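You operate a simulated robot arm through the tools that you are given. There is no shell and no other tool. Be economical: measure what you need, move in short steps, check, and stop when the job is done.

Carry out the task below with a simulated two-armed robot. There is one attempt and no reset: what you move stays moved.

JOB
Hold the white tub on the top of the mixing bench steady with one hand and put the orange chuck jaw in it with the other.

It is judged by the outcome, as a careful person would: the job done as asked, and still so three seconds after it is handed in. It fails if anything else is knocked over, pushed out of place, dropped, spilled or broken.

ROBOT AND FRAMES
Two 7-joint arms with two-finger parallel grippers on one trunk, on a base that drives. Base frame: it is fixed to the floor where the robot stands at the start and does not move with it; the origin is under the middle of the robot, x ahead of it, y to its left, z up. Readings come in m, degrees, newtons and seconds.
The left shoulder is at the start at [0.03, 0.119, 0.785], the right one opposite. With the tool pointing down near the work surface each hand reaches from about 0.1 to 0.6 m from the robot's upright axis, wherever it stands, measured 20 degrees to its own side. Places, roughly: white tub [-1.75, -0.25, 0.75]. Payload 3.43 kg a hand.
Tool frame (each hand has its own): the origin (TCP) lies between the finger pads and is the grasp point; the fingertips stand 0.03 m ahead of it; z points along the fingers, y is the line along which they close. Largest opening 0.094 m; finger width 0.028, thickness 0.01; the body of the gripper, 0.05 by 0.096 m, starts 0.055 m behind the TCP.
Orientation is that of the tool frame in the base frame, as a unit quaternion [x, y, z, w]. With the fingers straight down and closing along the base's y, the tool's x points along the base's -x, its y along +y and its z along -z.

CONTROLS
- The arms move only by the tool drive_tool. It takes "left_motion", "right_motion" or both (then of equal length, played together; a hand with none holds still); each is a list of rows, each an object (a shift or turn left out is 0, a gripper value left out holds the last) with "xyz": the shift along the base's x, y, z in units of 40 mm (1.0 is 40 mm), a list of three; "turn": the turn, a rotation vector about the base's x, y, z in units of 5 degrees (1.0 is 5 degrees), a list of three. In form: [{"xyz": [x, y, z], "turn": [rx, ry, rz]}, ...]. A call has 1 to 10 rows; each row shifts and turns the commanded pose from where the row before left it. "left_hand" and "right_hand" are, for a hand that has rows, the opening, from 0 (shut) to 1 (fully open), set as the call begins (left out, the last holds). A call with a number of a shift or a turn outside -1 to 1 is refused whole. Rows are played at 5 a second. More than 0.05 m and 8.6 degrees between two rows, or a gripper value outside its range, and nothing of the call is played. A pose out of reach is approached as far as the arm can. The call stops where the force on the tool passes 40 N (or 10 N more than at its start, if that is more) or the arm is blocked; 0.2 s more then pass. The fingers move at their own pace (about 0.072 m/s each) and stop on an object; they squeeze with about 39 N. The grip force told is the motor's: it shows also when the fingers shut on nothing. Time passes only in rows, and 0.2 s behind the last, so rows that do not move let the fingers close. It gives the time, the measured TCP pose, the force on the tool (base axes), the opening and the grip force at its end, in the units of the frame above (readings bear some noise), with the torque about the TCP (base axes, N m) and any sound that the robot's microphone picked up.
- Cameras (640 x 400 px; columns grow to the right, rows downward): "scene" is now at [0.0278, 0.0028, 1.4681]; the picture's right is [0.05, -1.00, 0.00], its down [-0.93, -0.05, -0.36] and it looks along [0.36, 0.02, -0.93] (base axes); focal length 272 px, centre (320, 200). "left" rides on the left gripper at [0.076, -0.014, -0.103] in its tool frame; the picture's right is [0.18, 0.98, 0.00], its down [-0.75, 0.14, -0.64] and it looks along [-0.63, 0.12, 0.77] (tool axes); focal length 243 px, centre (320, 200). "right" rides on the right gripper at [0.076, 0.014, -0.102] in its tool frame; the picture's right is [-0.18, 0.98, 0.00], its down [-0.75, -0.14, -0.64] and it looks along [-0.63, -0.12, 0.77] (tool axes); focal length 243 px, centre (320, 200). There is no depth. A picture from a camera that has moved, and an enlarged one, comes with that camera's place and axes in the base frame and with its lens.
- get_image(camera): a new picture of that camera. It takes no simulated time.
- move_column(by): slides the trunk up (or, below 0, down) by that many m; the arms and the scene camera ride with it, the base frame stays. It gives what a move gives, with no picture.
- drive_base(legs): drives the robot by 1 to 6 legs, each [ahead, turn to the left] in m and degrees, along the robot's own axes; the way and the turn of a leg run together, so that a leg with both is an arc; at most 1.5 m and 180 degrees a leg. The arms and the cameras ride along, it lands a little off, and it stops where it bumps. It gives what a move gives.
- pan_tilt(pan, tilt): turns the head with the scene camera to pan (to the left, within 143 degrees either way) and tilt (down, from -29 to 69), counted from straight ahead of the robot. It gives what a move gives.
- enlarge(camera, box): a new picture of the part [left, top, right, bottom] of that camera's present view, enlarged. It takes no simulated time.
- sign_off(): hands the job in; it is judged then, once.

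Go step by step. Nothing tells you exact positions but the pictures and the camera data: compare them with the known pose of the tool, close in by small moves and look again before you grip or let go. The budget is 120 turns and 92 pictures, counting those below and the enlarged ones. Unless the task says otherwise, let go and move clear before handing in.

The tools are called after "Call:" by a JSON object that holds its "api" and its "payload". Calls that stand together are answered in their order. drive_tool: Moves the arms, as the interface text tells. Its arguments: {"type":"object","properties":{"left_motion":{"type":"array","items":{"type":"object","properties":{"xyz":{"type":"array","items":{"type":"number"}},"turn":{"type":"array","items":{"type":"number"}}}}},"left_hand":{"type":"number"},"right_motion":{"type":"array","items":{"type":"object","properties":{"xyz":{"type":"array","items":{"type":"number"}},"turn":{"type":"array","items":{"type":"number"}}}}},"right_hand":{"type":"number"}},"required":[]} The other tools are called the same way: move_column (by) slides the trunk up or down; drive_base (legs) drives the base; pan_tilt (pan, tilt) turns the head that bears the scene camera; get_image (camera) takes a picture; enlarge (camera, box) takes an enlarged picture of a part of a camera's view; sign_off () hands the job in.

At the start:

```text
clock: 0.0
left_tcp_pos: [0.283, 0.0947, 0.6713]
left_orientation: [0.0, 1.0, 0.0, 0.0]
left_ft_force: [-0.6, -0.3, -0.6]
left_torque: [0.03, 0.01, -0.01]
left_gripper_width: 0.0939
left_grasp_force: 0.0
right_tcp_pos: [0.2665, -0.1311, 0.6037]
right_orientation: [0.0, 1.0, 0.001, 0.0]
right_ft_force: [-0.4, -0.6, 0.2]
right_torque: [-0.01, -0.02, 0.02]
right_gripper_width: 0.0938
right_grasp_force: 0.0
trunk travel left (down, up): [-0.05, 0.36]
robot x, y, heading: [-0.0008, -0.0001, -0.0]
head pan, tilt: [3.0, 68.7]
```

scene: 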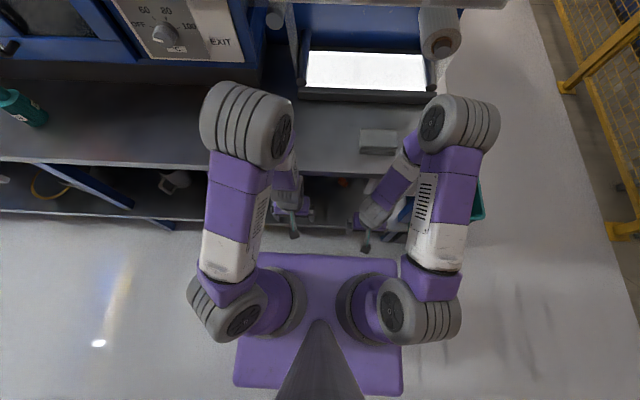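
right: 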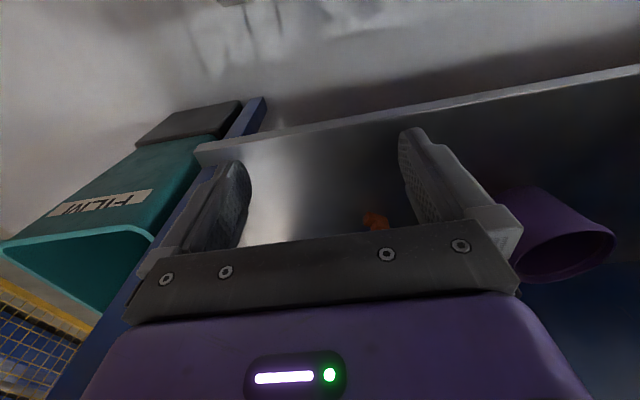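
left: 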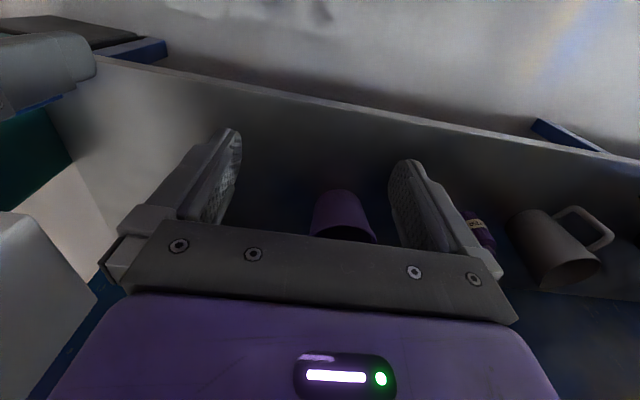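

I see a workbench ahead with an undershelf; something orange shows on the undershelf in the right camera. I'll look closer at it and then look around with the head.

Call:
{"api": "enlarge", "payload": {"camera": "right", "box": [240, 140, 480, 290]}}

Call:
{"api": "pan_tilt", "payload": {"pan": 0, "tilt": 35}}

Call:
{"api": "get_image", "payload": {"camera": "scene"}}

Call:
{"api": "pan_tilt", "payload": {"pan": 140, "tilt": 25}}

Call:
{"api": "get_image", "payload": {"camera": "scene"}}

Call:
{"api": "pan_tilt", "payload": {"pan": -140, "tilt": 25}}

Call:
{"api": "get_image", "payload": {"camera": "scene"}}

```text
2.67 times, centred on (360, 215) of right
camera zoom: at [0.1921, -0.1168, 0.7041], right [0.18, 0.98, 0.0], down [0.75, -0.14, 0.64], along [0.63, -0.12, -0.77], focal length 647 px, centre (213, 160)
```

zoom: 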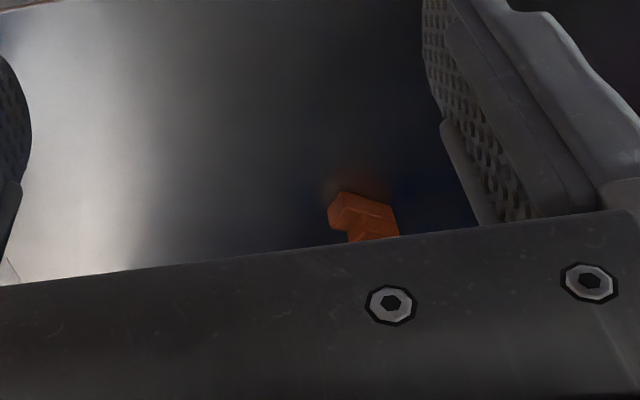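

```text
clock: 1.0
left_tcp_pos: [0.2817, 0.0942, 0.6708]
left_orientation: [0.0, 1.0, 0.0, 0.0]
left_ft_force: [-0.3, -0.2, 0.1]
left_torque: [0.03, 0.0, 0.02]
left_gripper_width: 0.0941
left_grasp_force: 0.1
right_tcp_pos: [0.2673, -0.1308, 0.6031]
right_orientation: [0.0, 1.0, 0.0, 0.0]
right_ft_force: [-0.3, 0.1, 0.1]
right_torque: [-0.02, -0.01, -0.01]
right_gripper_width: 0.0941
right_grasp_force: 0.1
trunk travel left (down, up): [-0.05, 0.36]
robot x, y, heading: [-0.0002, 0.0002, -0.1]
head pan, tilt: [0.0, 35.0]
```

```text
87 pictures are left
camera scene: at [0.06, -0.0001, 1.5117], right [0.0, -1.0, 0.0], down [-0.57, 0.0, -0.82], along [0.82, 0.0, -0.57], focal length 272 px, centre (320, 200)
```

scene: 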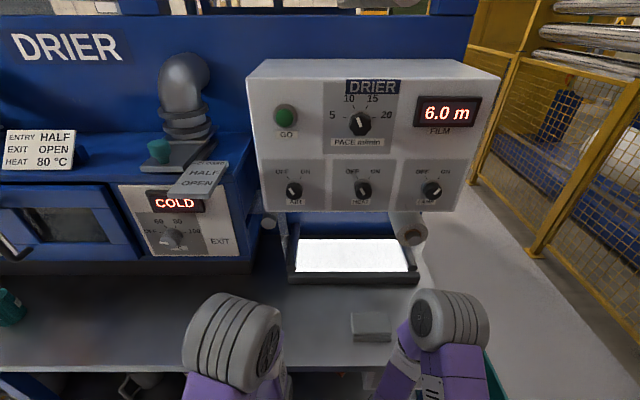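

```text
clock: 3.2
left_tcp_pos: [0.2822, 0.0943, 0.6701]
left_orientation: [0.0, 1.0, 0.0, 0.0]
left_ft_force: [0.1, 0.4, 0.4]
left_torque: [-0.01, 0.0, -0.01]
left_gripper_width: 0.0937
left_grasp_force: 0.0
right_tcp_pos: [0.2672, -0.1307, 0.603]
right_orientation: [0.001, 1.0, 0.0, 0.0]
right_ft_force: [-0.4, 0.1, 0.4]
right_torque: [-0.01, 0.0, -0.01]
right_gripper_width: 0.094
right_grasp_force: 0.1
trunk travel left (down, up): [-0.05, 0.36]
robot x, y, heading: [0.0016, -0.002, 0.2]
head pan, tilt: [140.0, 25.0]
```

```text
86 pictures are left
camera scene: at [-0.0986, 0.0592, 1.5275], right [0.64, 0.77, 0.0], down [0.32, -0.27, -0.91], along [-0.69, 0.58, -0.42], focal length 272 px, centre (320, 200)
```

scene: 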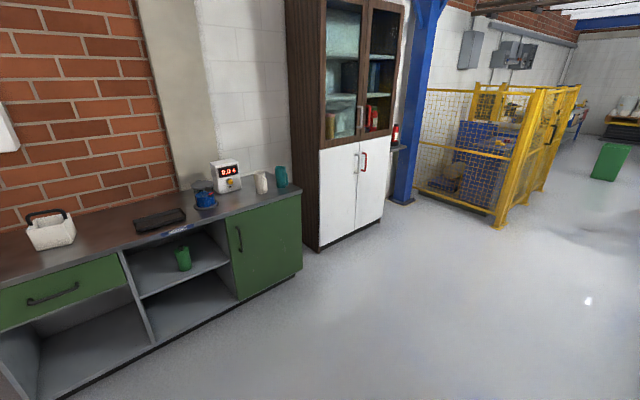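

```text
clock: 7.1
left_tcp_pos: [0.2833, 0.0937, 0.6707]
left_orientation: [0.0, 1.0, 0.0, 0.0]
left_ft_force: [0.2, -0.1, -0.1]
left_torque: [-0.02, -0.01, 0.0]
left_gripper_width: 0.0937
left_grasp_force: 0.1
right_tcp_pos: [0.2676, -0.1316, 0.6035]
right_orientation: [0.0, 1.0, 0.001, 0.0]
right_ft_force: [0.2, -0.2, -0.3]
right_torque: [0.0, 0.0, -0.01]
right_gripper_width: 0.0939
right_grasp_force: 0.1
trunk travel left (down, up): [-0.05, 0.36]
robot x, y, heading: [-0.0025, -0.0006, 0.1]
head pan, tilt: [-140.0, 25.0]
```

```text
85 pictures are left
camera scene: at [-0.0987, -0.0593, 1.5275], right [-0.64, 0.77, 0.0], down [0.32, 0.27, -0.91], along [-0.69, -0.58, -0.42], focal length 272 px, centre (320, 200)
```

scene: 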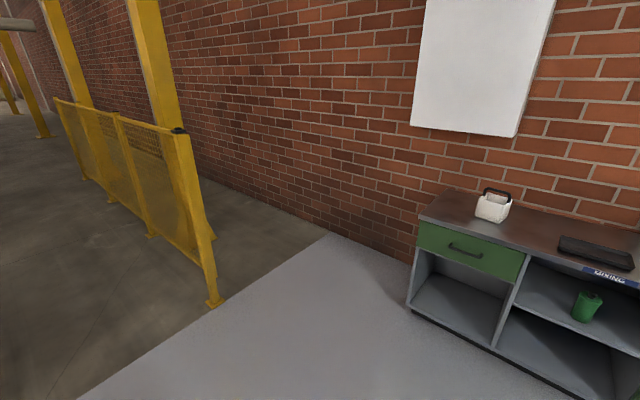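

The white tub (black bail handle standing) is on the green bench behind. The orange thing is on the undershelf near [0.55, -0.07, 0.36]. I'll back off to see the undershelf from the head camera.

Call:
{"api": "drive_base", "payload": {"legs": [[-0.5, 0]]}}

Call:
{"api": "pan_tilt", "payload": {"pan": 0, "tilt": 45}}

Call:
{"api": "move_column", "payload": {"by": -0.05}}

Call:
{"api": "get_image", "payload": {"camera": "scene"}}

Call:
{"api": "get_image", "payload": {"camera": "right"}}

```text
clock: 10.1
left_tcp_pos: [-0.2248, 0.0944, 0.6702]
left_orientation: [0.0, 1.0, 0.0, 0.0]
left_ft_force: [0.1, 0.3, 0.7]
left_torque: [-0.02, -0.01, -0.03]
left_gripper_width: 0.094
left_grasp_force: 0.0
right_tcp_pos: [-0.2396, -0.1303, 0.6024]
right_orientation: [-0.001, 1.0, 0.0, 0.0]
right_ft_force: [-1.6, 0.5, 0.4]
right_torque: [0.01, -0.01, -0.02]
right_gripper_width: 0.0938
right_grasp_force: 0.1
trunk travel left (down, up): [-0.05, 0.36]
robot x, y, heading: [-0.5078, 0.0004, 0.2]
head pan, tilt: [-140.0, 25.0]
```

```text
clock: 12.3
left_tcp_pos: [-0.2255, 0.0938, 0.6699]
left_orientation: [0.0, 1.0, -0.001, 0.0]
left_ft_force: [-1.9, 0.7, -0.1]
left_torque: [-0.01, 0.0, 0.03]
left_gripper_width: 0.0941
left_grasp_force: 0.0
right_tcp_pos: [-0.2403, -0.1302, 0.6019]
right_orientation: [0.0, 1.0, 0.0, 0.0]
right_ft_force: [0.5, 0.1, 0.1]
right_torque: [-0.04, -0.01, -0.01]
right_gripper_width: 0.0942
right_grasp_force: 0.2
trunk travel left (down, up): [-0.05, 0.36]
robot x, y, heading: [-0.5044, -0.0016, 0.1]
head pan, tilt: [0.0, 45.0]
```

```text
clock: 13.2
left_tcp_pos: [-0.2255, 0.0931, 0.6203]
left_orientation: [0.0, 1.0, 0.0, 0.0]
left_ft_force: [-0.1, -0.2, 0.4]
left_torque: [-0.01, -0.04, 0.0]
left_gripper_width: 0.094
left_grasp_force: 0.0
right_tcp_pos: [-0.2403, -0.1308, 0.5528]
right_orientation: [0.0, 1.0, 0.0, -0.001]
right_ft_force: [-0.4, -0.2, 0.7]
right_torque: [-0.01, 0.02, -0.02]
right_gripper_width: 0.0942
right_grasp_force: 0.0
trunk travel left (down, up): [0.0, 0.41]
robot x, y, heading: [-0.5076, -0.0033, -0.0]
head pan, tilt: [0.0, 45.0]
```

```text
84 pictures are left
camera scene: at [-0.4541, -0.0002, 1.447], right [0.0, -1.0, 0.0], down [-0.71, 0.0, -0.71], along [0.71, 0.0, -0.71], focal length 272 px, centre (320, 200)
```

scene: 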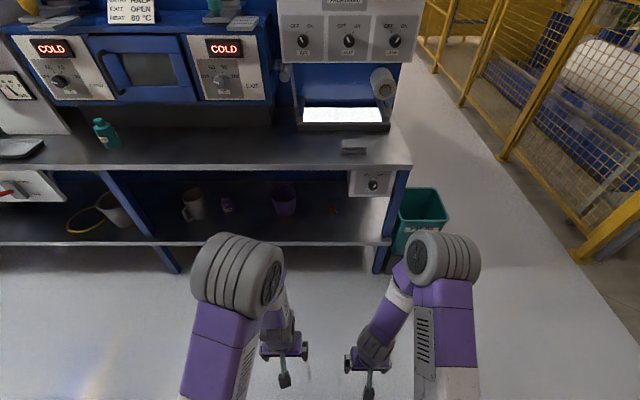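

```text
83 pictures are left
camera right: at [-0.315, -0.1169, 0.6542], right [0.18, 0.98, 0.0], down [0.75, -0.14, 0.64], along [0.63, -0.12, -0.77], focal length 243 px, centre (320, 200)
```

right: 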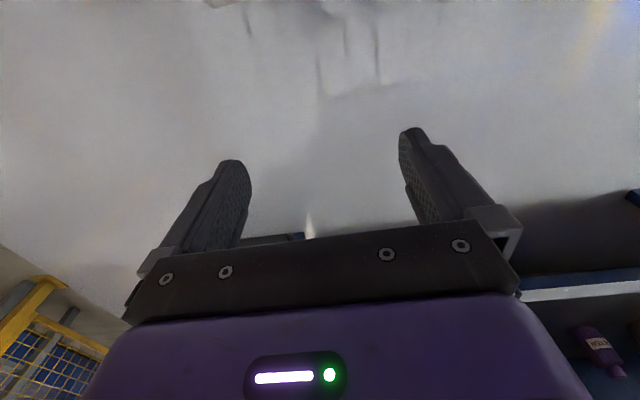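

Call:
{"api": "enlarge", "payload": {"camera": "scene", "box": [260, 160, 420, 260]}}

Call:
{"api": "enlarge", "payload": {"camera": "scene", "box": [300, 180, 370, 224]}}

```text
4.00 times, centred on (340, 210) of scene
camera zoom: at [-0.4541, -0.0002, 1.447], right [0.0, -1.0, 0.0], down [-0.71, 0.0, -0.71], along [0.71, 0.0, -0.71], focal length 1090 px, centre (240, 160)
```

zoom: 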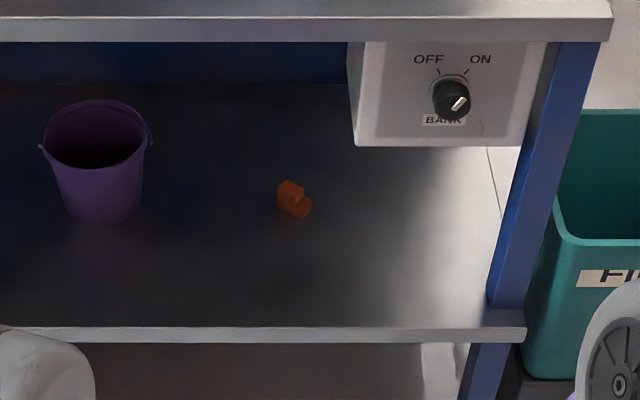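

```text
9.09 times, centred on (335, 202) of scene
camera zoom: at [-0.4541, -0.0002, 1.447], right [0.0, -1.0, 0.0], down [-0.71, 0.0, -0.71], along [0.71, 0.0, -0.71], focal length 2477 px, centre (184, 182)
```

zoom: 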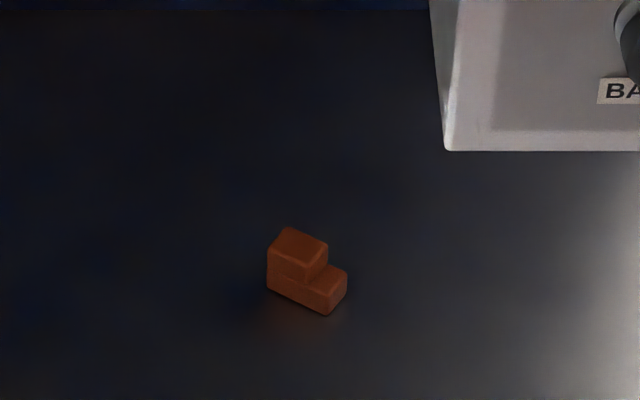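

The orange stepped chuck jaw lies on the undershelf at about [0.54, -0.07, 0.37], long side roughly 55° from x. I'll stay back in free space, pre-shape the right arm (yaw −35°, tilted forward), extended, then drive in.

Call:
{"api": "drive_tool", "payload": {"right_motion": [{"xyz": [1, 0, 0], "turn": [0, 0, -1]}, {"xyz": [1, 0, 0], "turn": [0, 0, -1]}, {"xyz": [1, 0, 0], "turn": [0, 0, -1]}, {"xyz": [1, 0, 0], "turn": [0, 0, -1]}, {"xyz": [1, 0, 0], "turn": [0, 0, -1]}, {"xyz": [1, 0, 0], "turn": [0, 0, -1]}, {"xyz": [1, 0, 0], "turn": [0, 0, -1]}], "right_hand": 1}}

Call:
{"api": "drive_tool", "payload": {"right_motion": [{"xyz": [0.4, 0, 0], "turn": [-0.574, -0.819, 0]}, {"xyz": [0.4, 0, 0], "turn": [-0.574, -0.819, 0]}, {"xyz": [0.4, 0, 0], "turn": [-0.574, -0.819, 0]}, {"xyz": [0.4, 0, 0], "turn": [-0.574, -0.819, 0]}, {"xyz": [0.4, 0, 0], "turn": [-0.574, -0.819, 0]}, {"xyz": [0.4, 0, 0], "turn": [-0.574, -0.819, 0]}, {"xyz": [0.4, 0, 0], "turn": [-0.574, -0.819, 0]}]}}

Call:
{"api": "get_image", "payload": {"camera": "scene"}}

Call:
{"api": "get_image", "payload": {"camera": "right"}}

```text
clock: 14.8
left_tcp_pos: [-0.2267, 0.0943, 0.6202]
left_orientation: [0.0, 1.0, 0.0, -0.001]
left_ft_force: [0.2, 0.3, -0.3]
left_torque: [0.02, -0.01, 0.03]
left_gripper_width: 0.094
left_grasp_force: 0.1
right_tcp_pos: [0.0392, -0.1327, 0.5535]
right_orientation: [0.301, 0.954, -0.001, 0.0]
right_ft_force: [-0.9, -0.3, -0.6]
right_torque: [0.0, -0.01, 0.03]
right_gripper_width: 0.0942
right_grasp_force: 0.1
trunk travel left (down, up): [0.0, 0.41]
robot x, y, heading: [-0.5033, -0.0008, 0.1]
head pan, tilt: [0.0, 45.0]
```

```text
clock: 16.4
left_tcp_pos: [-0.2243, 0.0941, 0.6213]
left_orientation: [0.0, 1.0, 0.0, 0.0]
left_ft_force: [-0.4, -0.7, -1.2]
left_torque: [-0.02, 0.01, 0.01]
left_gripper_width: 0.0941
left_grasp_force: 0.1
right_tcp_pos: [0.1526, -0.1304, 0.553]
right_orientation: [0.287, 0.91, -0.092, 0.286]
right_ft_force: [-1.6, -0.2, 0.6]
right_torque: [0.01, -0.02, 0.04]
right_gripper_width: 0.0942
right_grasp_force: 0.1
trunk travel left (down, up): [0.0, 0.41]
robot x, y, heading: [-0.5081, -0.005, 0.1]
head pan, tilt: [0.0, 45.0]
```

```text
80 pictures are left
camera scene: at [-0.4538, -0.0002, 1.4469], right [0.0, -1.0, 0.0], down [-0.71, 0.0, -0.71], along [0.71, 0.0, -0.71], focal length 272 px, centre (320, 200)
```

scene: 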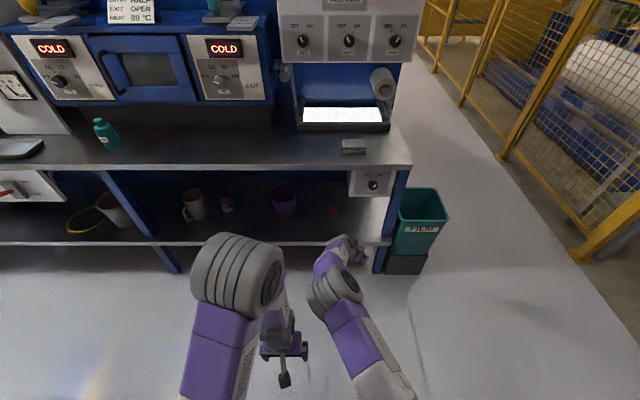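

```text
79 pictures are left
camera right: at [0.0623, -0.0498, 0.5922], right [0.69, 0.72, 0.1], down [0.12, -0.26, 0.96], along [0.72, -0.65, -0.27], focal length 243 px, centre (320, 200)
```

right: 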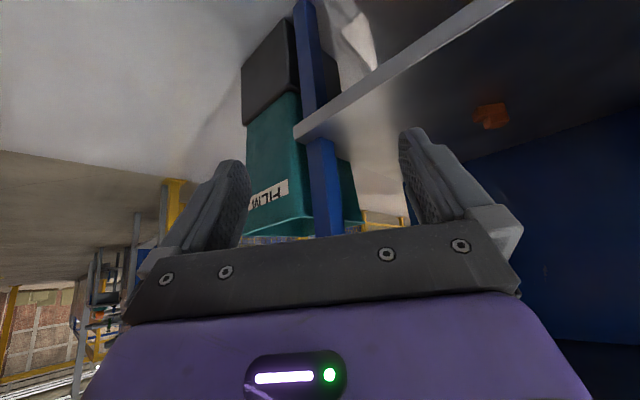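

Right-camera ray confirms the jaw near [0.545, -0.07, 0.37]. I'll zoom to get its orientation and the slab clearance.

Call:
{"api": "enlarge", "payload": {"camera": "right", "box": [440, 80, 540, 142]}}

```text
6.40 times, centred on (490, 111) of right
camera zoom: at [0.0623, -0.0498, 0.5922], right [0.69, 0.72, 0.1], down [0.12, -0.26, 0.96], along [0.72, -0.65, -0.27], focal length 1553 px, centre (-768, 770)
```

zoom: 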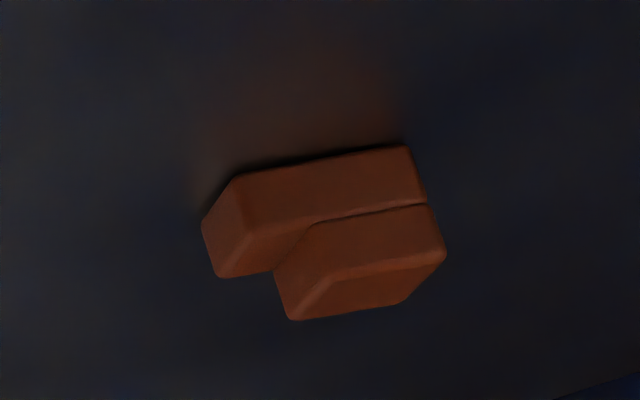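

The jaw is about 43 × 24 × 30 mm, centre ≈ [0.548, −0.074], long axis ≈ 53° from x. A sturdier grip closes across its short sides with a nearly vertical tool, so I'll untilt, yaw to +53°, and shift the base a bit left.

Call:
{"api": "drive_tool", "payload": {"right_motion": [{"turn": [0.574, 0.819, 0]}, {"turn": [0.574, 0.819, 0]}, {"turn": [0.574, 0.819, 0]}, {"turn": [0.574, 0.819, 0]}, {"turn": [0.574, 0.819, 0]}, {"turn": [0.574, 0.819, 0]}, {"turn": [0.574, 0.819, 0]}, {"turn": [0, 0, 1]}, {"turn": [0, 0, 1]}, {"turn": [0, 0, 1]}]}}

Call:
{"api": "drive_tool", "payload": {"right_motion": [{"turn": [0, 0, 1]}, {"turn": [0, 0, 1]}, {"turn": [0, 0, 1]}, {"turn": [0, 0, 1]}, {"turn": [0, 0, 1]}, {"turn": [0, 0, 1]}, {"turn": [0, 0, 1]}, {"turn": [0, 0, 1]}, {"turn": [0, 0, 1]}, {"turn": [0, 0, 1]}]}}

Call:
{"api": "drive_tool", "payload": {"right_motion": [{"turn": [0, 0, 1]}, {"turn": [0, 0, 1]}, {"turn": [0, 0, 1]}, {"turn": [0, 0, 1]}, {"turn": [0, 0, 0.7]}, {"turn": [0.643, -0.476, 0]}, {"turn": [0.643, -0.476, 0]}, {"turn": [0.643, -0.476, 0]}]}}

Call:
{"api": "drive_base", "payload": {"legs": [[-0.2, 0], [0, 20], [0.25, 0], [0, -20]]}}

Call:
{"api": "get_image", "payload": {"camera": "scene"}}

Call:
{"api": "get_image", "payload": {"camera": "right"}}

```text
clock: 18.6
left_tcp_pos: [-0.2243, 0.0942, 0.6207]
left_orientation: [0.0, 1.0, 0.0, 0.0]
left_ft_force: [-0.2, -0.1, 0.4]
left_torque: [0.01, -0.01, 0.01]
left_gripper_width: 0.0941
left_grasp_force: 0.0
right_tcp_pos: [0.134, -0.1349, 0.5624]
right_orientation: [0.173, 0.985, 0.0, 0.0]
right_ft_force: [0.7, -0.5, 0.3]
right_torque: [0.0, -0.01, 0.0]
right_gripper_width: 0.0939
right_grasp_force: 0.0
right hand out of reach, approached as far as the arm can: row 6, 7
trunk travel left (down, up): [0.0, 0.41]
robot x, y, heading: [-0.507, 0.0011, -0.0]
head pan, tilt: [0.0, 45.0]
```

```text
clock: 20.8
left_tcp_pos: [-0.2243, 0.0943, 0.6202]
left_orientation: [-0.001, 1.0, 0.0, 0.0]
left_ft_force: [-0.2, -0.5, 0.2]
left_torque: [-0.02, 0.0, 0.02]
left_gripper_width: 0.0942
left_grasp_force: 0.0
right_tcp_pos: [0.1336, -0.1362, 0.5599]
right_orientation: [-0.26, 0.966, 0.0, 0.0]
right_ft_force: [0.7, -1.0, -0.2]
right_torque: [0.02, 0.0, 0.02]
right_gripper_width: 0.0938
right_grasp_force: 0.0
trunk travel left (down, up): [0.0, 0.41]
robot x, y, heading: [-0.5028, -0.0004, -0.2]
head pan, tilt: [0.0, 45.0]
```

```text
clock: 22.6
left_tcp_pos: [-0.2251, 0.0949, 0.6197]
left_orientation: [0.0, 1.0, 0.001, 0.0]
left_ft_force: [0.2, -1.0, 0.2]
left_torque: [-0.01, 0.01, -0.01]
left_gripper_width: 0.0939
left_grasp_force: 0.0
right_tcp_pos: [0.132, -0.1358, 0.5602]
right_orientation: [-0.448, 0.888, 0.047, 0.094]
right_ft_force: [0.2, -0.1, 0.4]
right_torque: [-0.01, 0.04, -0.05]
right_gripper_width: 0.094
right_grasp_force: 0.0
trunk travel left (down, up): [0.0, 0.41]
robot x, y, heading: [-0.5062, -0.0013, -0.2]
head pan, tilt: [0.0, 45.0]
```

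```text
clock: 27.8
left_tcp_pos: [-0.1811, 0.1824, 0.6205]
left_orientation: [-0.001, 1.0, 0.0, 0.0]
left_ft_force: [0.5, 0.2, 0.1]
left_torque: [0.01, 0.02, -0.02]
left_gripper_width: 0.0941
left_grasp_force: 0.0
right_tcp_pos: [0.1767, -0.0483, 0.5588]
right_orientation: [-0.449, 0.888, 0.047, 0.093]
right_ft_force: [0.1, 1.0, -0.4]
right_torque: [-0.04, -0.02, 0.02]
right_gripper_width: 0.0938
right_grasp_force: 0.1
trunk travel left (down, up): [0.0, 0.41]
robot x, y, heading: [-0.4642, 0.0845, 0.3]
head pan, tilt: [0.0, 45.0]
```

```text
77 pictures are left
camera scene: at [-0.41, 0.0861, 1.447], right [0.0, -1.0, 0.0], down [-0.71, 0.0, -0.71], along [0.71, 0.0, -0.71], focal length 272 px, centre (320, 200)
```

scene: 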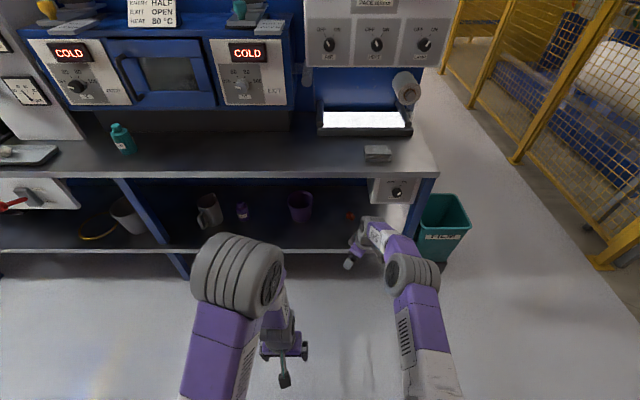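

```text
76 pictures are left
camera right: at [0.1092, -0.1171, 0.6436], right [-0.68, 0.73, 0.04], down [0.47, 0.4, 0.78], along [0.56, 0.55, -0.62], focal length 243 px, centre (320, 200)
```

right: 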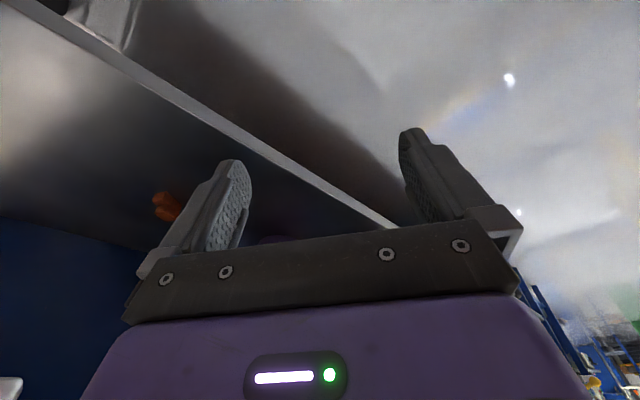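

The arm is nearly straight here with the elbow close to the BANK box line. I'll lower the hand in free space in front of the shelf to see how the elbow sits.

Call:
{"api": "drive_tool", "payload": {"right_motion": [{"xyz": [-0.3, 0, -1]}, {"xyz": [0, 0, -1]}, {"xyz": [0, 0, -0.8]}]}}

Call:
{"api": "get_image", "payload": {"camera": "scene"}}

Call:
{"api": "get_image", "payload": {"camera": "left"}}

```text
clock: 28.6
left_tcp_pos: [-0.1815, 0.1819, 0.6201]
left_orientation: [-0.001, 1.0, 0.0, 0.001]
left_ft_force: [-0.1, 0.5, 0.2]
left_torque: [0.02, 0.01, 0.0]
left_gripper_width: 0.0939
left_grasp_force: 0.1
right_tcp_pos: [0.1628, -0.0476, 0.4487]
right_orientation: [-0.449, 0.887, 0.046, 0.093]
right_ft_force: [1.0, 0.3, 0.4]
right_torque: [0.0, 0.01, -0.02]
right_gripper_width: 0.0939
right_grasp_force: 0.1
trunk travel left (down, up): [0.0, 0.41]
robot x, y, heading: [-0.4642, 0.0861, -0.3]
head pan, tilt: [0.0, 45.0]
```

```text
75 pictures are left
camera scene: at [-0.4098, 0.0863, 1.4469], right [0.0, -1.0, 0.0], down [-0.71, 0.0, -0.71], along [0.71, 0.0, -0.71], focal length 272 px, centre (320, 200)
```

scene: 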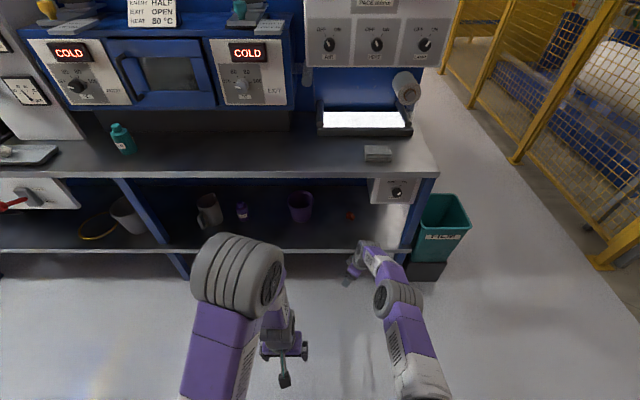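

```text
74 pictures are left
camera left: at [-0.257, 0.1669, 0.7229], right [-0.19, 0.98, 0.0], down [0.75, 0.14, 0.64], along [0.63, 0.12, -0.77], focal length 243 px, centre (320, 200)
```

left: 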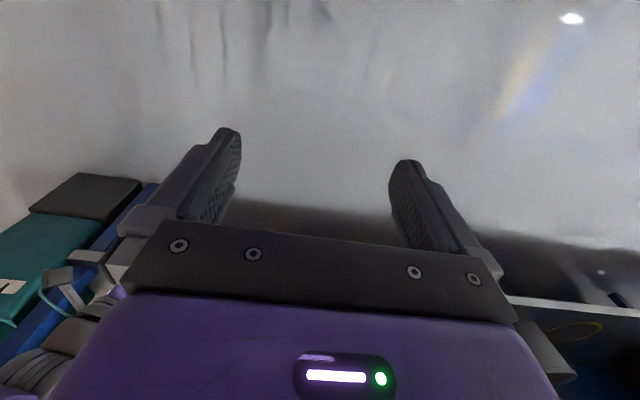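

The right elbow would crowd the BANK box; the left arm comes in on the clear side. I'll tuck the right arm back, move the base to the right, and shape the left arm for the jaw.

Call:
{"api": "drive_tool", "payload": {"right_motion": [{"xyz": [-1, -0.2, 0.3], "turn": [-0.643, 0.476, 0]}, {"xyz": [-1, -0.2, 0.3], "turn": [-0.643, 0.476, 0]}, {"xyz": [-1, -0.2, 0.3], "turn": [-0.643, 0.476, 0]}, {"xyz": [-1, 0, 0.3], "turn": [0, 0, -1]}, {"xyz": [-1, 0, 0.3], "turn": [0, 0, -1]}, {"xyz": [-1, 0, 0.3], "turn": [0, 0, -1]}, {"xyz": [-1, 0, 0.3], "turn": [0, 0, -1]}, {"xyz": [-1, 0, 0.3], "turn": [0, 0, -1]}, {"xyz": [-1, 0, 0.3], "turn": [0, 0, -1]}, {"xyz": [0, 0, 0], "turn": [0, 0, -1]}]}}

Call:
{"api": "drive_tool", "payload": {"right_motion": [{"turn": [0, 0, -1]}, {"turn": [0, 0, -1]}, {"turn": [0, 0, -1]}, {"turn": [0, 0, -0.7]}]}}

Call:
{"api": "drive_base", "payload": {"legs": [[-0.1, 0], [0, -60], [0.34, 0], [0, 60]]}}

Call:
{"api": "drive_tool", "payload": {"left_motion": [{"xyz": [1, 0, -0.5], "turn": [0, 0, 1]}, {"xyz": [1, 0, -0.5], "turn": [0, 0, 1]}, {"xyz": [1, 0, -0.5], "turn": [0, 0, 1]}, {"xyz": [1, 0, -0.5], "turn": [0, 0, 1]}, {"xyz": [1, 0, -0.5], "turn": [0, 0, 1]}, {"xyz": [1, 0, -0.5], "turn": [0, 0, 1]}, {"xyz": [1, 0, -0.5], "turn": [0, 0, 1]}, {"xyz": [0.5, 0, -0.5], "turn": [0, 0, 1]}, {"xyz": [0.5, 0, 0], "turn": [0, 0, 1]}, {"turn": [0, 0, 1]}], "left_hand": 1}}

Call:
{"api": "get_image", "payload": {"camera": "scene"}}

Call:
{"api": "get_image", "payload": {"camera": "left"}}

```text
clock: 30.8
left_tcp_pos: [-0.1817, 0.1815, 0.6209]
left_orientation: [0.0, 1.0, 0.0, 0.0]
left_ft_force: [0.3, -0.4, 0.5]
left_torque: [0.01, 0.0, 0.0]
left_gripper_width: 0.094
left_grasp_force: 0.0
right_tcp_pos: [-0.1976, -0.0717, 0.556]
right_orientation: [-0.16, 0.987, -0.001, 0.0]
right_ft_force: [0.1, 0.5, 0.4]
right_torque: [-0.01, 0.02, -0.07]
right_gripper_width: 0.0942
right_grasp_force: 0.0
trunk travel left (down, up): [0.0, 0.41]
robot x, y, heading: [-0.4635, 0.0884, 0.2]
head pan, tilt: [0.0, 45.0]
```

```text
clock: 31.8
left_tcp_pos: [-0.1808, 0.1816, 0.6201]
left_orientation: [-0.002, 1.0, 0.0, 0.001]
left_ft_force: [-0.8, 0.0, 0.0]
left_torque: [0.02, -0.01, 0.03]
left_gripper_width: 0.0944
left_grasp_force: 0.1
right_tcp_pos: [-0.196, -0.0725, 0.5554]
right_orientation: [-0.001, 1.0, 0.001, 0.0]
right_ft_force: [0.5, -0.8, -0.1]
right_torque: [-0.03, 0.02, 0.0]
right_gripper_width: 0.0937
right_grasp_force: 0.1
trunk travel left (down, up): [0.0, 0.41]
robot x, y, heading: [-0.4635, 0.083, 0.3]
head pan, tilt: [0.0, 45.0]
```

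```text
clock: 40.1
left_tcp_pos: [-0.1045, -0.1356, 0.6204]
left_orientation: [0.009, 1.0, 0.0, 0.0]
left_ft_force: [0.3, -0.2, -0.4]
left_torque: [-0.02, -0.03, 0.03]
left_gripper_width: 0.0939
left_grasp_force: 0.1
right_tcp_pos: [-0.125, -0.3883, 0.5563]
right_orientation: [0.01, 1.0, 0.0, 0.001]
right_ft_force: [0.2, 0.0, 0.5]
right_torque: [-0.01, -0.01, 0.01]
right_gripper_width: 0.094
right_grasp_force: 0.1
trunk travel left (down, up): [0.0, 0.41]
robot x, y, heading: [-0.386, -0.2267, -1.0]
head pan, tilt: [0.0, 45.0]
```

```text
clock: 42.3
left_tcp_pos: [0.2149, -0.1363, 0.4608]
left_orientation: [-0.414, 0.91, 0.0, 0.0]
left_ft_force: [0.9, 0.1, 1.1]
left_torque: [0.02, 0.03, 0.01]
left_gripper_width: 0.0942
left_grasp_force: 0.1
right_tcp_pos: [-0.1257, -0.3882, 0.5558]
right_orientation: [0.01, 1.0, -0.001, -0.001]
right_ft_force: [0.7, -0.5, -0.7]
right_torque: [0.03, -0.01, 0.05]
right_gripper_width: 0.0941
right_grasp_force: 0.1
trunk travel left (down, up): [0.0, 0.41]
robot x, y, heading: [-0.3855, -0.2264, -1.3]
head pan, tilt: [0.0, 45.0]
```

```text
73 pictures are left
camera scene: at [-0.3352, -0.2259, 1.447], right [-0.02, -1.0, 0.0], down [-0.71, 0.01, -0.71], along [0.71, -0.01, -0.71], focal length 272 px, centre (320, 200)
```

scene: 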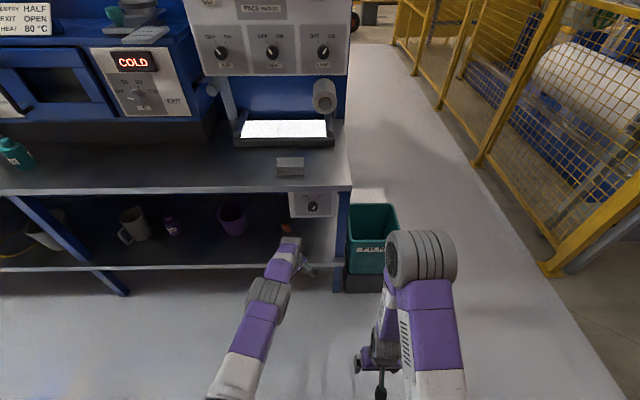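

```text
72 pictures are left
camera left: at [0.1765, -0.2033, 0.5629], right [-0.86, 0.51, 0.0], down [0.39, 0.66, 0.64], along [0.32, 0.55, -0.77], focal length 243 px, centre (320, 200)
```

left: 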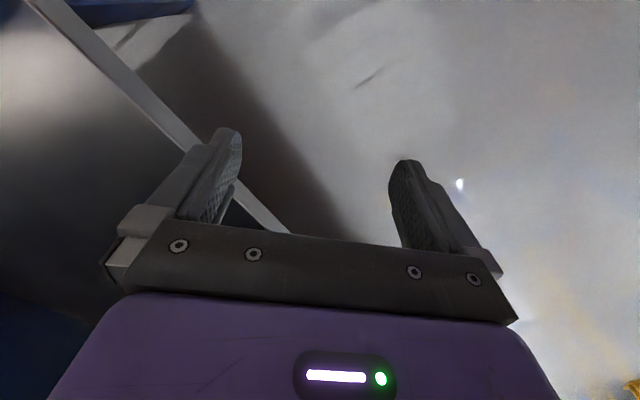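

The left arm is set well, elbow clear of the box. I'll finish the yaw, shift the hand left, and drive in most of the way at z≈0.46 (above the jaw, below the slab).

Call:
{"api": "drive_tool", "payload": {"left_motion": [{"xyz": [0, 0.8, 0.2], "turn": [0, 0, 0.9]}, {"xyz": [0, 0.7, 0]}]}}

Call:
{"api": "drive_base", "payload": {"legs": [[0.2, 0]]}}

Call:
{"api": "get_image", "payload": {"camera": "left"}}

Call:
{"api": "get_image", "payload": {"camera": "scene"}}

```text
clock: 42.9
left_tcp_pos: [0.2126, -0.0768, 0.4701]
left_orientation: [-0.45, 0.893, 0.0, -0.001]
left_ft_force: [-0.3, 0.0, -0.5]
left_torque: [0.01, 0.0, -0.02]
left_gripper_width: 0.0939
left_grasp_force: 0.1
right_tcp_pos: [-0.1254, -0.3886, 0.557]
right_orientation: [0.01, 1.0, -0.001, 0.001]
right_ft_force: [-1.2, 0.0, 0.3]
right_torque: [-0.01, -0.03, 0.0]
right_gripper_width: 0.0941
right_grasp_force: 0.1
trunk travel left (down, up): [0.0, 0.41]
robot x, y, heading: [-0.3902, -0.2253, -1.3]
head pan, tilt: [0.0, 45.0]
```

```text
clock: 44.5
left_tcp_pos: [0.4067, -0.079, 0.4698]
left_orientation: [-0.451, 0.893, 0.0, -0.001]
left_ft_force: [-0.2, 0.0, 0.3]
left_torque: [0.03, 0.01, 0.01]
left_gripper_width: 0.0941
left_grasp_force: 0.0
right_tcp_pos: [0.0686, -0.3913, 0.5555]
right_orientation: [0.009, 1.0, 0.0, 0.0]
right_ft_force: [0.7, 0.8, 0.1]
right_torque: [-0.02, -0.01, 0.02]
right_gripper_width: 0.0938
right_grasp_force: 0.0
trunk travel left (down, up): [0.0, 0.41]
robot x, y, heading: [-0.1929, -0.2297, -1.2]
head pan, tilt: [0.0, 45.0]
```

```text
71 pictures are left
camera left: at [0.3733, -0.1489, 0.5721], right [-0.9, 0.44, 0.0], down [0.33, 0.69, 0.64], along [0.28, 0.58, -0.77], focal length 243 px, centre (320, 200)
```

left: 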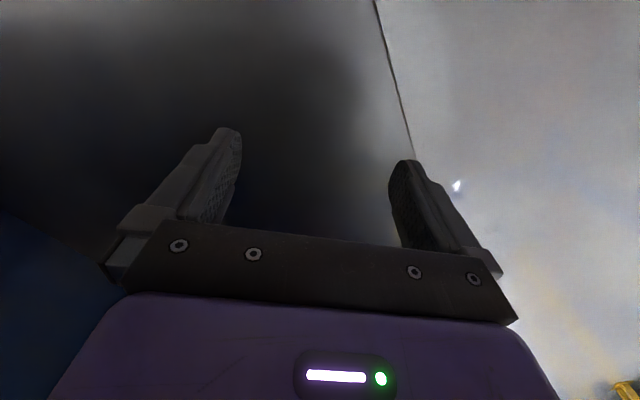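

```text
70 pictures are left
camera scene: at [-0.1417, -0.2292, 1.4469], right [-0.02, -1.0, 0.0], down [-0.71, 0.01, -0.71], along [0.71, -0.01, -0.71], focal length 272 px, centre (320, 200)
```

scene: 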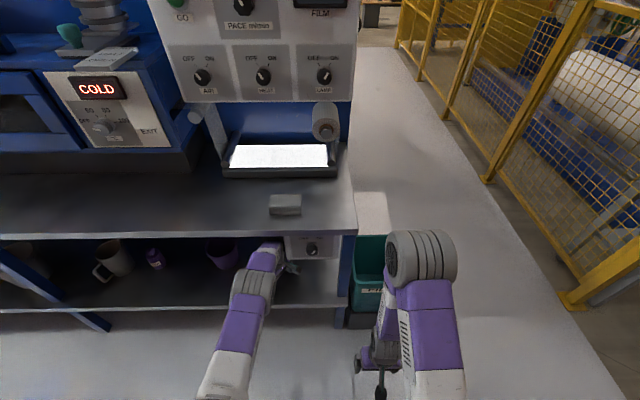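

The jaw is hidden behind the left finger from here, as expected. I'll drive in further.

Call:
{"api": "drive_base", "payload": {"legs": [[0.09, 0]]}}

Call:
{"api": "get_image", "payload": {"camera": "left"}}

Call:
{"api": "get_image", "payload": {"camera": "scene"}}

```text
clock: 45.6
left_tcp_pos: [0.4408, -0.0796, 0.4416]
left_orientation: [-0.451, 0.892, 0.015, -0.03]
left_ft_force: [-1.0, 0.0, -0.6]
left_torque: [-0.04, 0.0, -0.01]
left_gripper_width: 0.0941
left_grasp_force: 0.0
right_tcp_pos: [0.1317, -0.392, 0.558]
right_orientation: [0.007, 1.0, -0.001, 0.001]
right_ft_force: [0.1, -0.8, -0.7]
right_torque: [-0.01, -0.01, 0.03]
right_gripper_width: 0.0941
right_grasp_force: 0.0
trunk travel left (down, up): [0.0, 0.41]
robot x, y, heading: [-0.1311, -0.2246, -1.0]
head pan, tilt: [0.0, 45.0]
stopped in leg 1: the robot was blocked; the commanded pose is now the measured one
```

```text
69 pictures are left
camera left: at [0.415, -0.1492, 0.5457], right [-0.9, 0.43, 0.06], down [0.37, 0.69, 0.62], along [0.23, 0.58, -0.78], focal length 243 px, centre (320, 200)
```

left: 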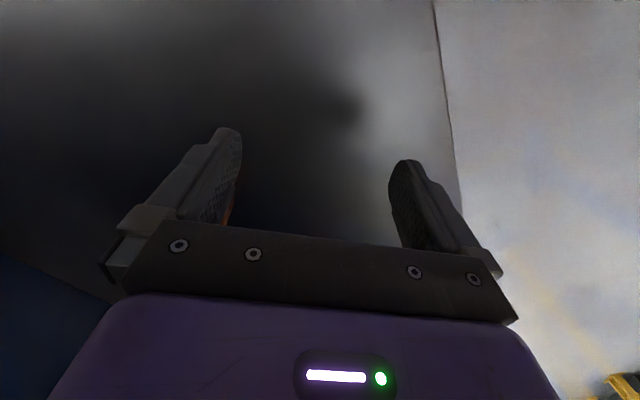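

```text
68 pictures are left
camera scene: at [-0.0794, -0.2301, 1.4474], right [-0.01, -1.0, 0.0], down [-0.71, 0.01, -0.71], along [0.71, -0.01, -0.71], focal length 272 px, centre (320, 200)
```

scene: 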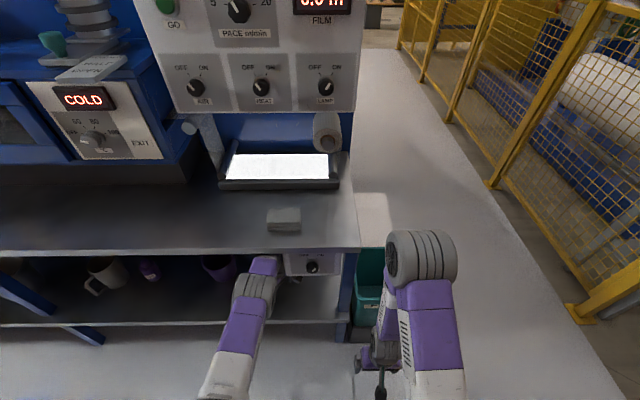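

The upper part of the left arm touched the bench-top edge (elbow bent up). I'll back off, straighten the arm so the elbow stays out and lower, and re-level the tool.

Call:
{"api": "drive_base", "payload": {"legs": [[-0.1, 0]]}}

Call:
{"api": "drive_tool", "payload": {"left_motion": [{"xyz": [0.4, 0, -0.2], "turn": [0, -0.77, 0]}, {"xyz": [0.4, 0, 0]}, {"xyz": [0.5, 0, 0]}, {"xyz": [0.3, 0, 0]}]}}

Call:
{"api": "get_image", "payload": {"camera": "scene"}}

Call:
{"api": "get_image", "payload": {"camera": "left"}}

```text
clock: 46.7
left_tcp_pos: [0.3432, -0.0793, 0.4423]
left_orientation: [-0.451, 0.892, 0.015, -0.029]
left_ft_force: [0.5, -0.1, 0.2]
left_torque: [-0.01, -0.02, 0.02]
left_gripper_width: 0.0942
left_grasp_force: 0.1
right_tcp_pos: [0.0318, -0.3912, 0.556]
right_orientation: [0.008, 1.0, 0.001, 0.0]
right_ft_force: [-0.2, 0.3, -0.2]
right_torque: [0.06, 0.02, -0.01]
right_gripper_width: 0.094
right_grasp_force: 0.1
trunk travel left (down, up): [0.0, 0.41]
robot x, y, heading: [-0.2339, -0.2315, -0.8]
head pan, tilt: [0.0, 45.0]
```

```text
clock: 47.7
left_tcp_pos: [0.3749, -0.0784, 0.437]
left_orientation: [-0.451, 0.893, -0.001, 0.003]
left_ft_force: [-0.6, -0.6, -0.7]
left_torque: [0.02, 0.0, 0.02]
left_gripper_width: 0.0942
left_grasp_force: 0.0
left hand out of reach, approached as far as the arm can: row 3, 4
right_tcp_pos: [0.0328, -0.3911, 0.5561]
right_orientation: [0.008, 1.0, 0.001, 0.0]
right_ft_force: [-0.8, 0.0, -0.3]
right_torque: [0.02, -0.01, 0.01]
right_gripper_width: 0.0936
right_grasp_force: 0.0
trunk travel left (down, up): [0.0, 0.41]
robot x, y, heading: [-0.2312, -0.2283, -1.1]
head pan, tilt: [0.0, 45.0]
```

```text
67 pictures are left
camera scene: at [-0.1788, -0.2291, 1.447], right [-0.01, -1.0, 0.0], down [-0.71, 0.01, -0.71], along [0.71, -0.01, -0.71], focal length 272 px, centre (320, 200)
```

scene: 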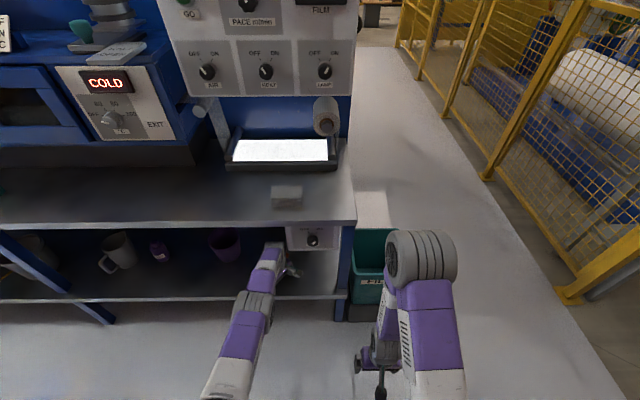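

```text
66 pictures are left
camera left: at [0.3415, -0.148, 0.5383], right [-0.9, 0.43, 0.0], down [0.33, 0.69, 0.64], along [0.28, 0.58, -0.77], focal length 243 px, centre (320, 200)
```

left: 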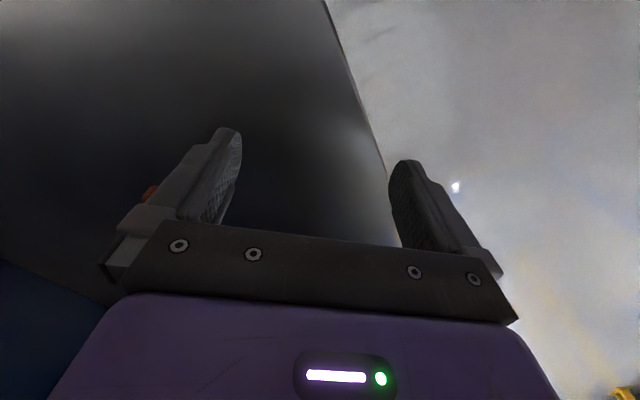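

The arm is straight at 0.606 m reach, elbow further out. Drive in carefully.

Call:
{"api": "drive_base", "payload": {"legs": [[0.13, 0]]}}

Call:
{"api": "get_image", "payload": {"camera": "left"}}

Call:
{"api": "get_image", "payload": {"camera": "scene"}}

```text
clock: 49.0
left_tcp_pos: [0.5069, -0.0769, 0.4362]
left_orientation: [-0.452, 0.892, -0.001, 0.001]
left_ft_force: [-0.4, 0.4, -0.2]
left_torque: [-0.03, -0.01, -0.02]
left_gripper_width: 0.0939
left_grasp_force: 0.1
right_tcp_pos: [0.1645, -0.3918, 0.5568]
right_orientation: [0.006, 1.0, 0.0, 0.0]
right_ft_force: [0.5, -0.2, 0.6]
right_torque: [-0.01, -0.01, 0.0]
right_gripper_width: 0.094
right_grasp_force: 0.1
trunk travel left (down, up): [0.0, 0.41]
robot x, y, heading: [-0.0966, -0.2315, -0.5]
head pan, tilt: [0.0, 45.0]
```

```text
65 pictures are left
camera left: at [0.4731, -0.1478, 0.5382], right [-0.9, 0.43, 0.0], down [0.33, 0.69, 0.64], along [0.28, 0.58, -0.77], focal length 243 px, centre (320, 200)
```

left: 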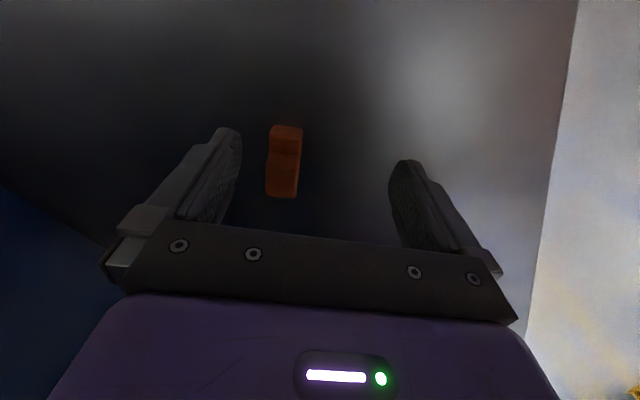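

```text
64 pictures are left
camera scene: at [-0.0467, -0.2305, 1.4469], right [-0.01, -1.0, 0.0], down [-0.71, 0.01, -0.71], along [0.71, -0.01, -0.71], focal length 272 px, centre (320, 200)
```

scene: 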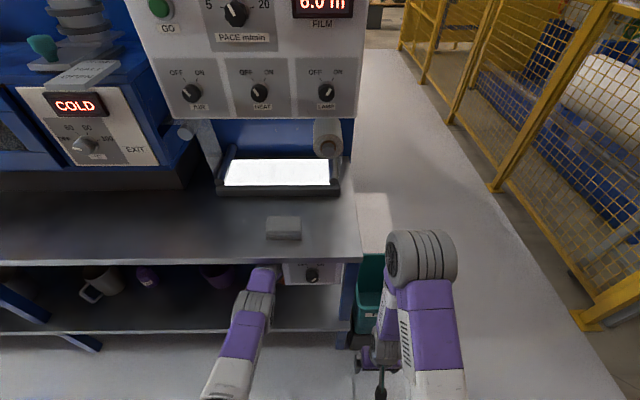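

The jaw is right between the fingers in view, aligned, at about [0.543, −0.072]. I'll retract the arm slightly and drive the rest so there's reach left to go down.

Call:
{"api": "drive_tool", "payload": {"left_motion": [{"xyz": [-0.85, 0.12, -0.15]}]}}

Call:
{"api": "drive_base", "payload": {"legs": [[0.07, 0]]}}

Call:
{"api": "get_image", "payload": {"camera": "left"}}

```text
clock: 49.6
left_tcp_pos: [0.4335, -0.0731, 0.3976]
left_orientation: [-0.451, 0.892, 0.017, -0.029]
left_ft_force: [-0.8, -0.5, 0.4]
left_torque: [0.01, -0.01, -0.03]
left_gripper_width: 0.0938
left_grasp_force: 0.1
right_tcp_pos: [0.161, -0.3914, 0.5588]
right_orientation: [0.006, 1.0, -0.001, 0.001]
right_ft_force: [-0.6, -0.9, 0.1]
right_torque: [-0.05, -0.01, 0.01]
right_gripper_width: 0.0939
right_grasp_force: 0.0
trunk travel left (down, up): [0.0, 0.41]
robot x, y, heading: [-0.1048, -0.2247, -0.3]
head pan, tilt: [0.0, 45.0]
stopped in row 1 (left hand): the arm was blocked; the commanded pose is now the measured one
```

```text
clock: 50.3
left_tcp_pos: [0.4334, -0.0739, 0.3937]
left_orientation: [-0.45, 0.892, 0.018, -0.033]
left_ft_force: [-1.8, -1.0, 18.2]
left_torque: [-0.48, -0.96, -0.11]
left_gripper_width: 0.0922
left_grasp_force: 0.0
right_tcp_pos: [0.1637, -0.3906, 0.5564]
right_orientation: [0.006, 1.0, 0.0, 0.001]
right_ft_force: [0.7, 0.4, -0.1]
right_torque: [-0.01, 0.03, 0.0]
right_gripper_width: 0.0941
right_grasp_force: 0.0
trunk travel left (down, up): [0.0, 0.41]
robot x, y, heading: [-0.1007, -0.227, -0.1]
head pan, tilt: [0.0, 45.0]
stopped in leg 1: the robot was blocked; the commanded pose is now the measured one
```

```text
63 pictures are left
camera left: at [0.4075, -0.1442, 0.4979], right [-0.9, 0.44, 0.07], down [0.38, 0.69, 0.62], along [0.22, 0.58, -0.78], focal length 243 px, centre (320, 200)
```

left: 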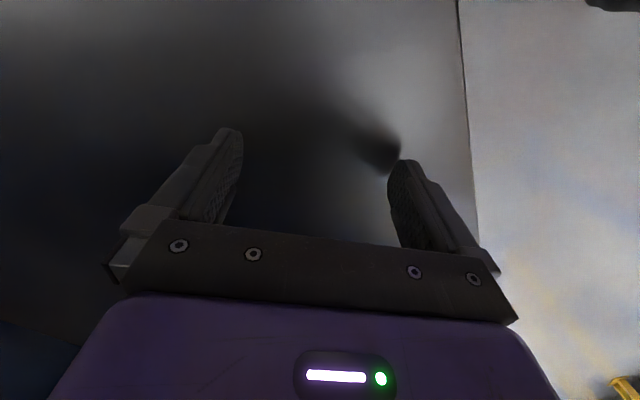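

Retracting made the elbow pop up against the bench top and pressed the hand down. I'll reverse that, back out, and then keep the arm fully straight all the way in.

Call:
{"api": "drive_tool", "payload": {"left_motion": [{"xyz": [0.5, 0, 0.7]}, {"xyz": [0.3, 0, 0.4]}]}}

Call:
{"api": "drive_base", "payload": {"legs": [[-0.13, 0]]}}

Call:
{"api": "get_image", "payload": {"camera": "left"}}

Call:
{"api": "get_image", "payload": {"camera": "scene"}}

```text
clock: 51.1
left_tcp_pos: [0.4247, -0.0773, 0.4018]
left_orientation: [-0.445, 0.892, 0.041, -0.07]
left_ft_force: [0.7, 0.4, -0.8]
left_torque: [-0.01, 0.01, 0.03]
left_gripper_width: 0.094
left_grasp_force: 0.1
right_tcp_pos: [0.1618, -0.3917, 0.5576]
right_orientation: [0.006, 1.0, 0.0, -0.001]
right_ft_force: [0.6, 0.0, 0.9]
right_torque: [-0.02, 0.0, 0.01]
right_gripper_width: 0.094
right_grasp_force: 0.1
trunk travel left (down, up): [0.0, 0.41]
robot x, y, heading: [-0.103, -0.2257, 0.1]
head pan, tilt: [0.0, 45.0]
stopped in row 2 (left hand): the arm was blocked; the commanded pose is now the measured one
```

```text
clock: 52.4
left_tcp_pos: [0.2986, -0.0764, 0.4023]
left_orientation: [-0.445, 0.892, 0.038, -0.067]
left_ft_force: [0.1, 0.2, 1.1]
left_torque: [0.0, 0.04, 0.04]
left_gripper_width: 0.0942
left_grasp_force: 0.1
right_tcp_pos: [0.0342, -0.3899, 0.5566]
right_orientation: [0.006, 1.0, 0.0, 0.001]
right_ft_force: [0.4, 0.9, 0.7]
right_torque: [0.0, 0.01, 0.02]
right_gripper_width: 0.094
right_grasp_force: 0.0
trunk travel left (down, up): [0.0, 0.41]
robot x, y, heading: [-0.2321, -0.2281, -0.2]
head pan, tilt: [0.0, 45.0]
```

```text
62 pictures are left
camera left: at [0.2809, -0.1472, 0.5082], right [-0.89, 0.44, 0.14], down [0.44, 0.68, 0.59], along [0.16, 0.58, -0.8], focal length 243 px, centre (320, 200)
```

left: 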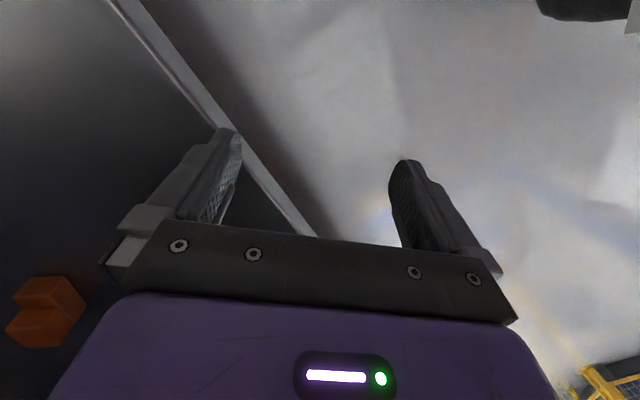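

```text
61 pictures are left
camera scene: at [-0.177, -0.2288, 1.447], right [0.0, -1.0, 0.0], down [-0.71, 0.0, -0.71], along [0.71, 0.0, -0.71], focal length 272 px, centre (320, 200)
```

scene: 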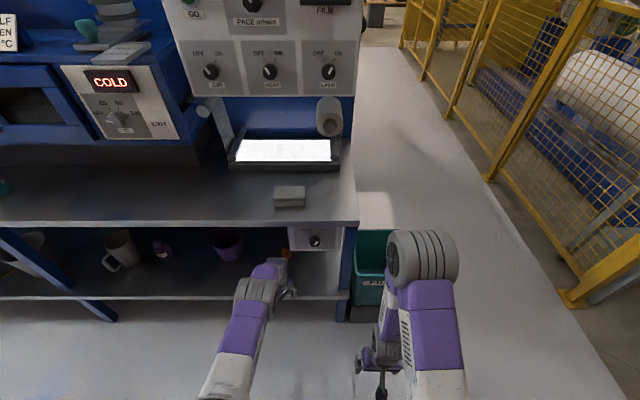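

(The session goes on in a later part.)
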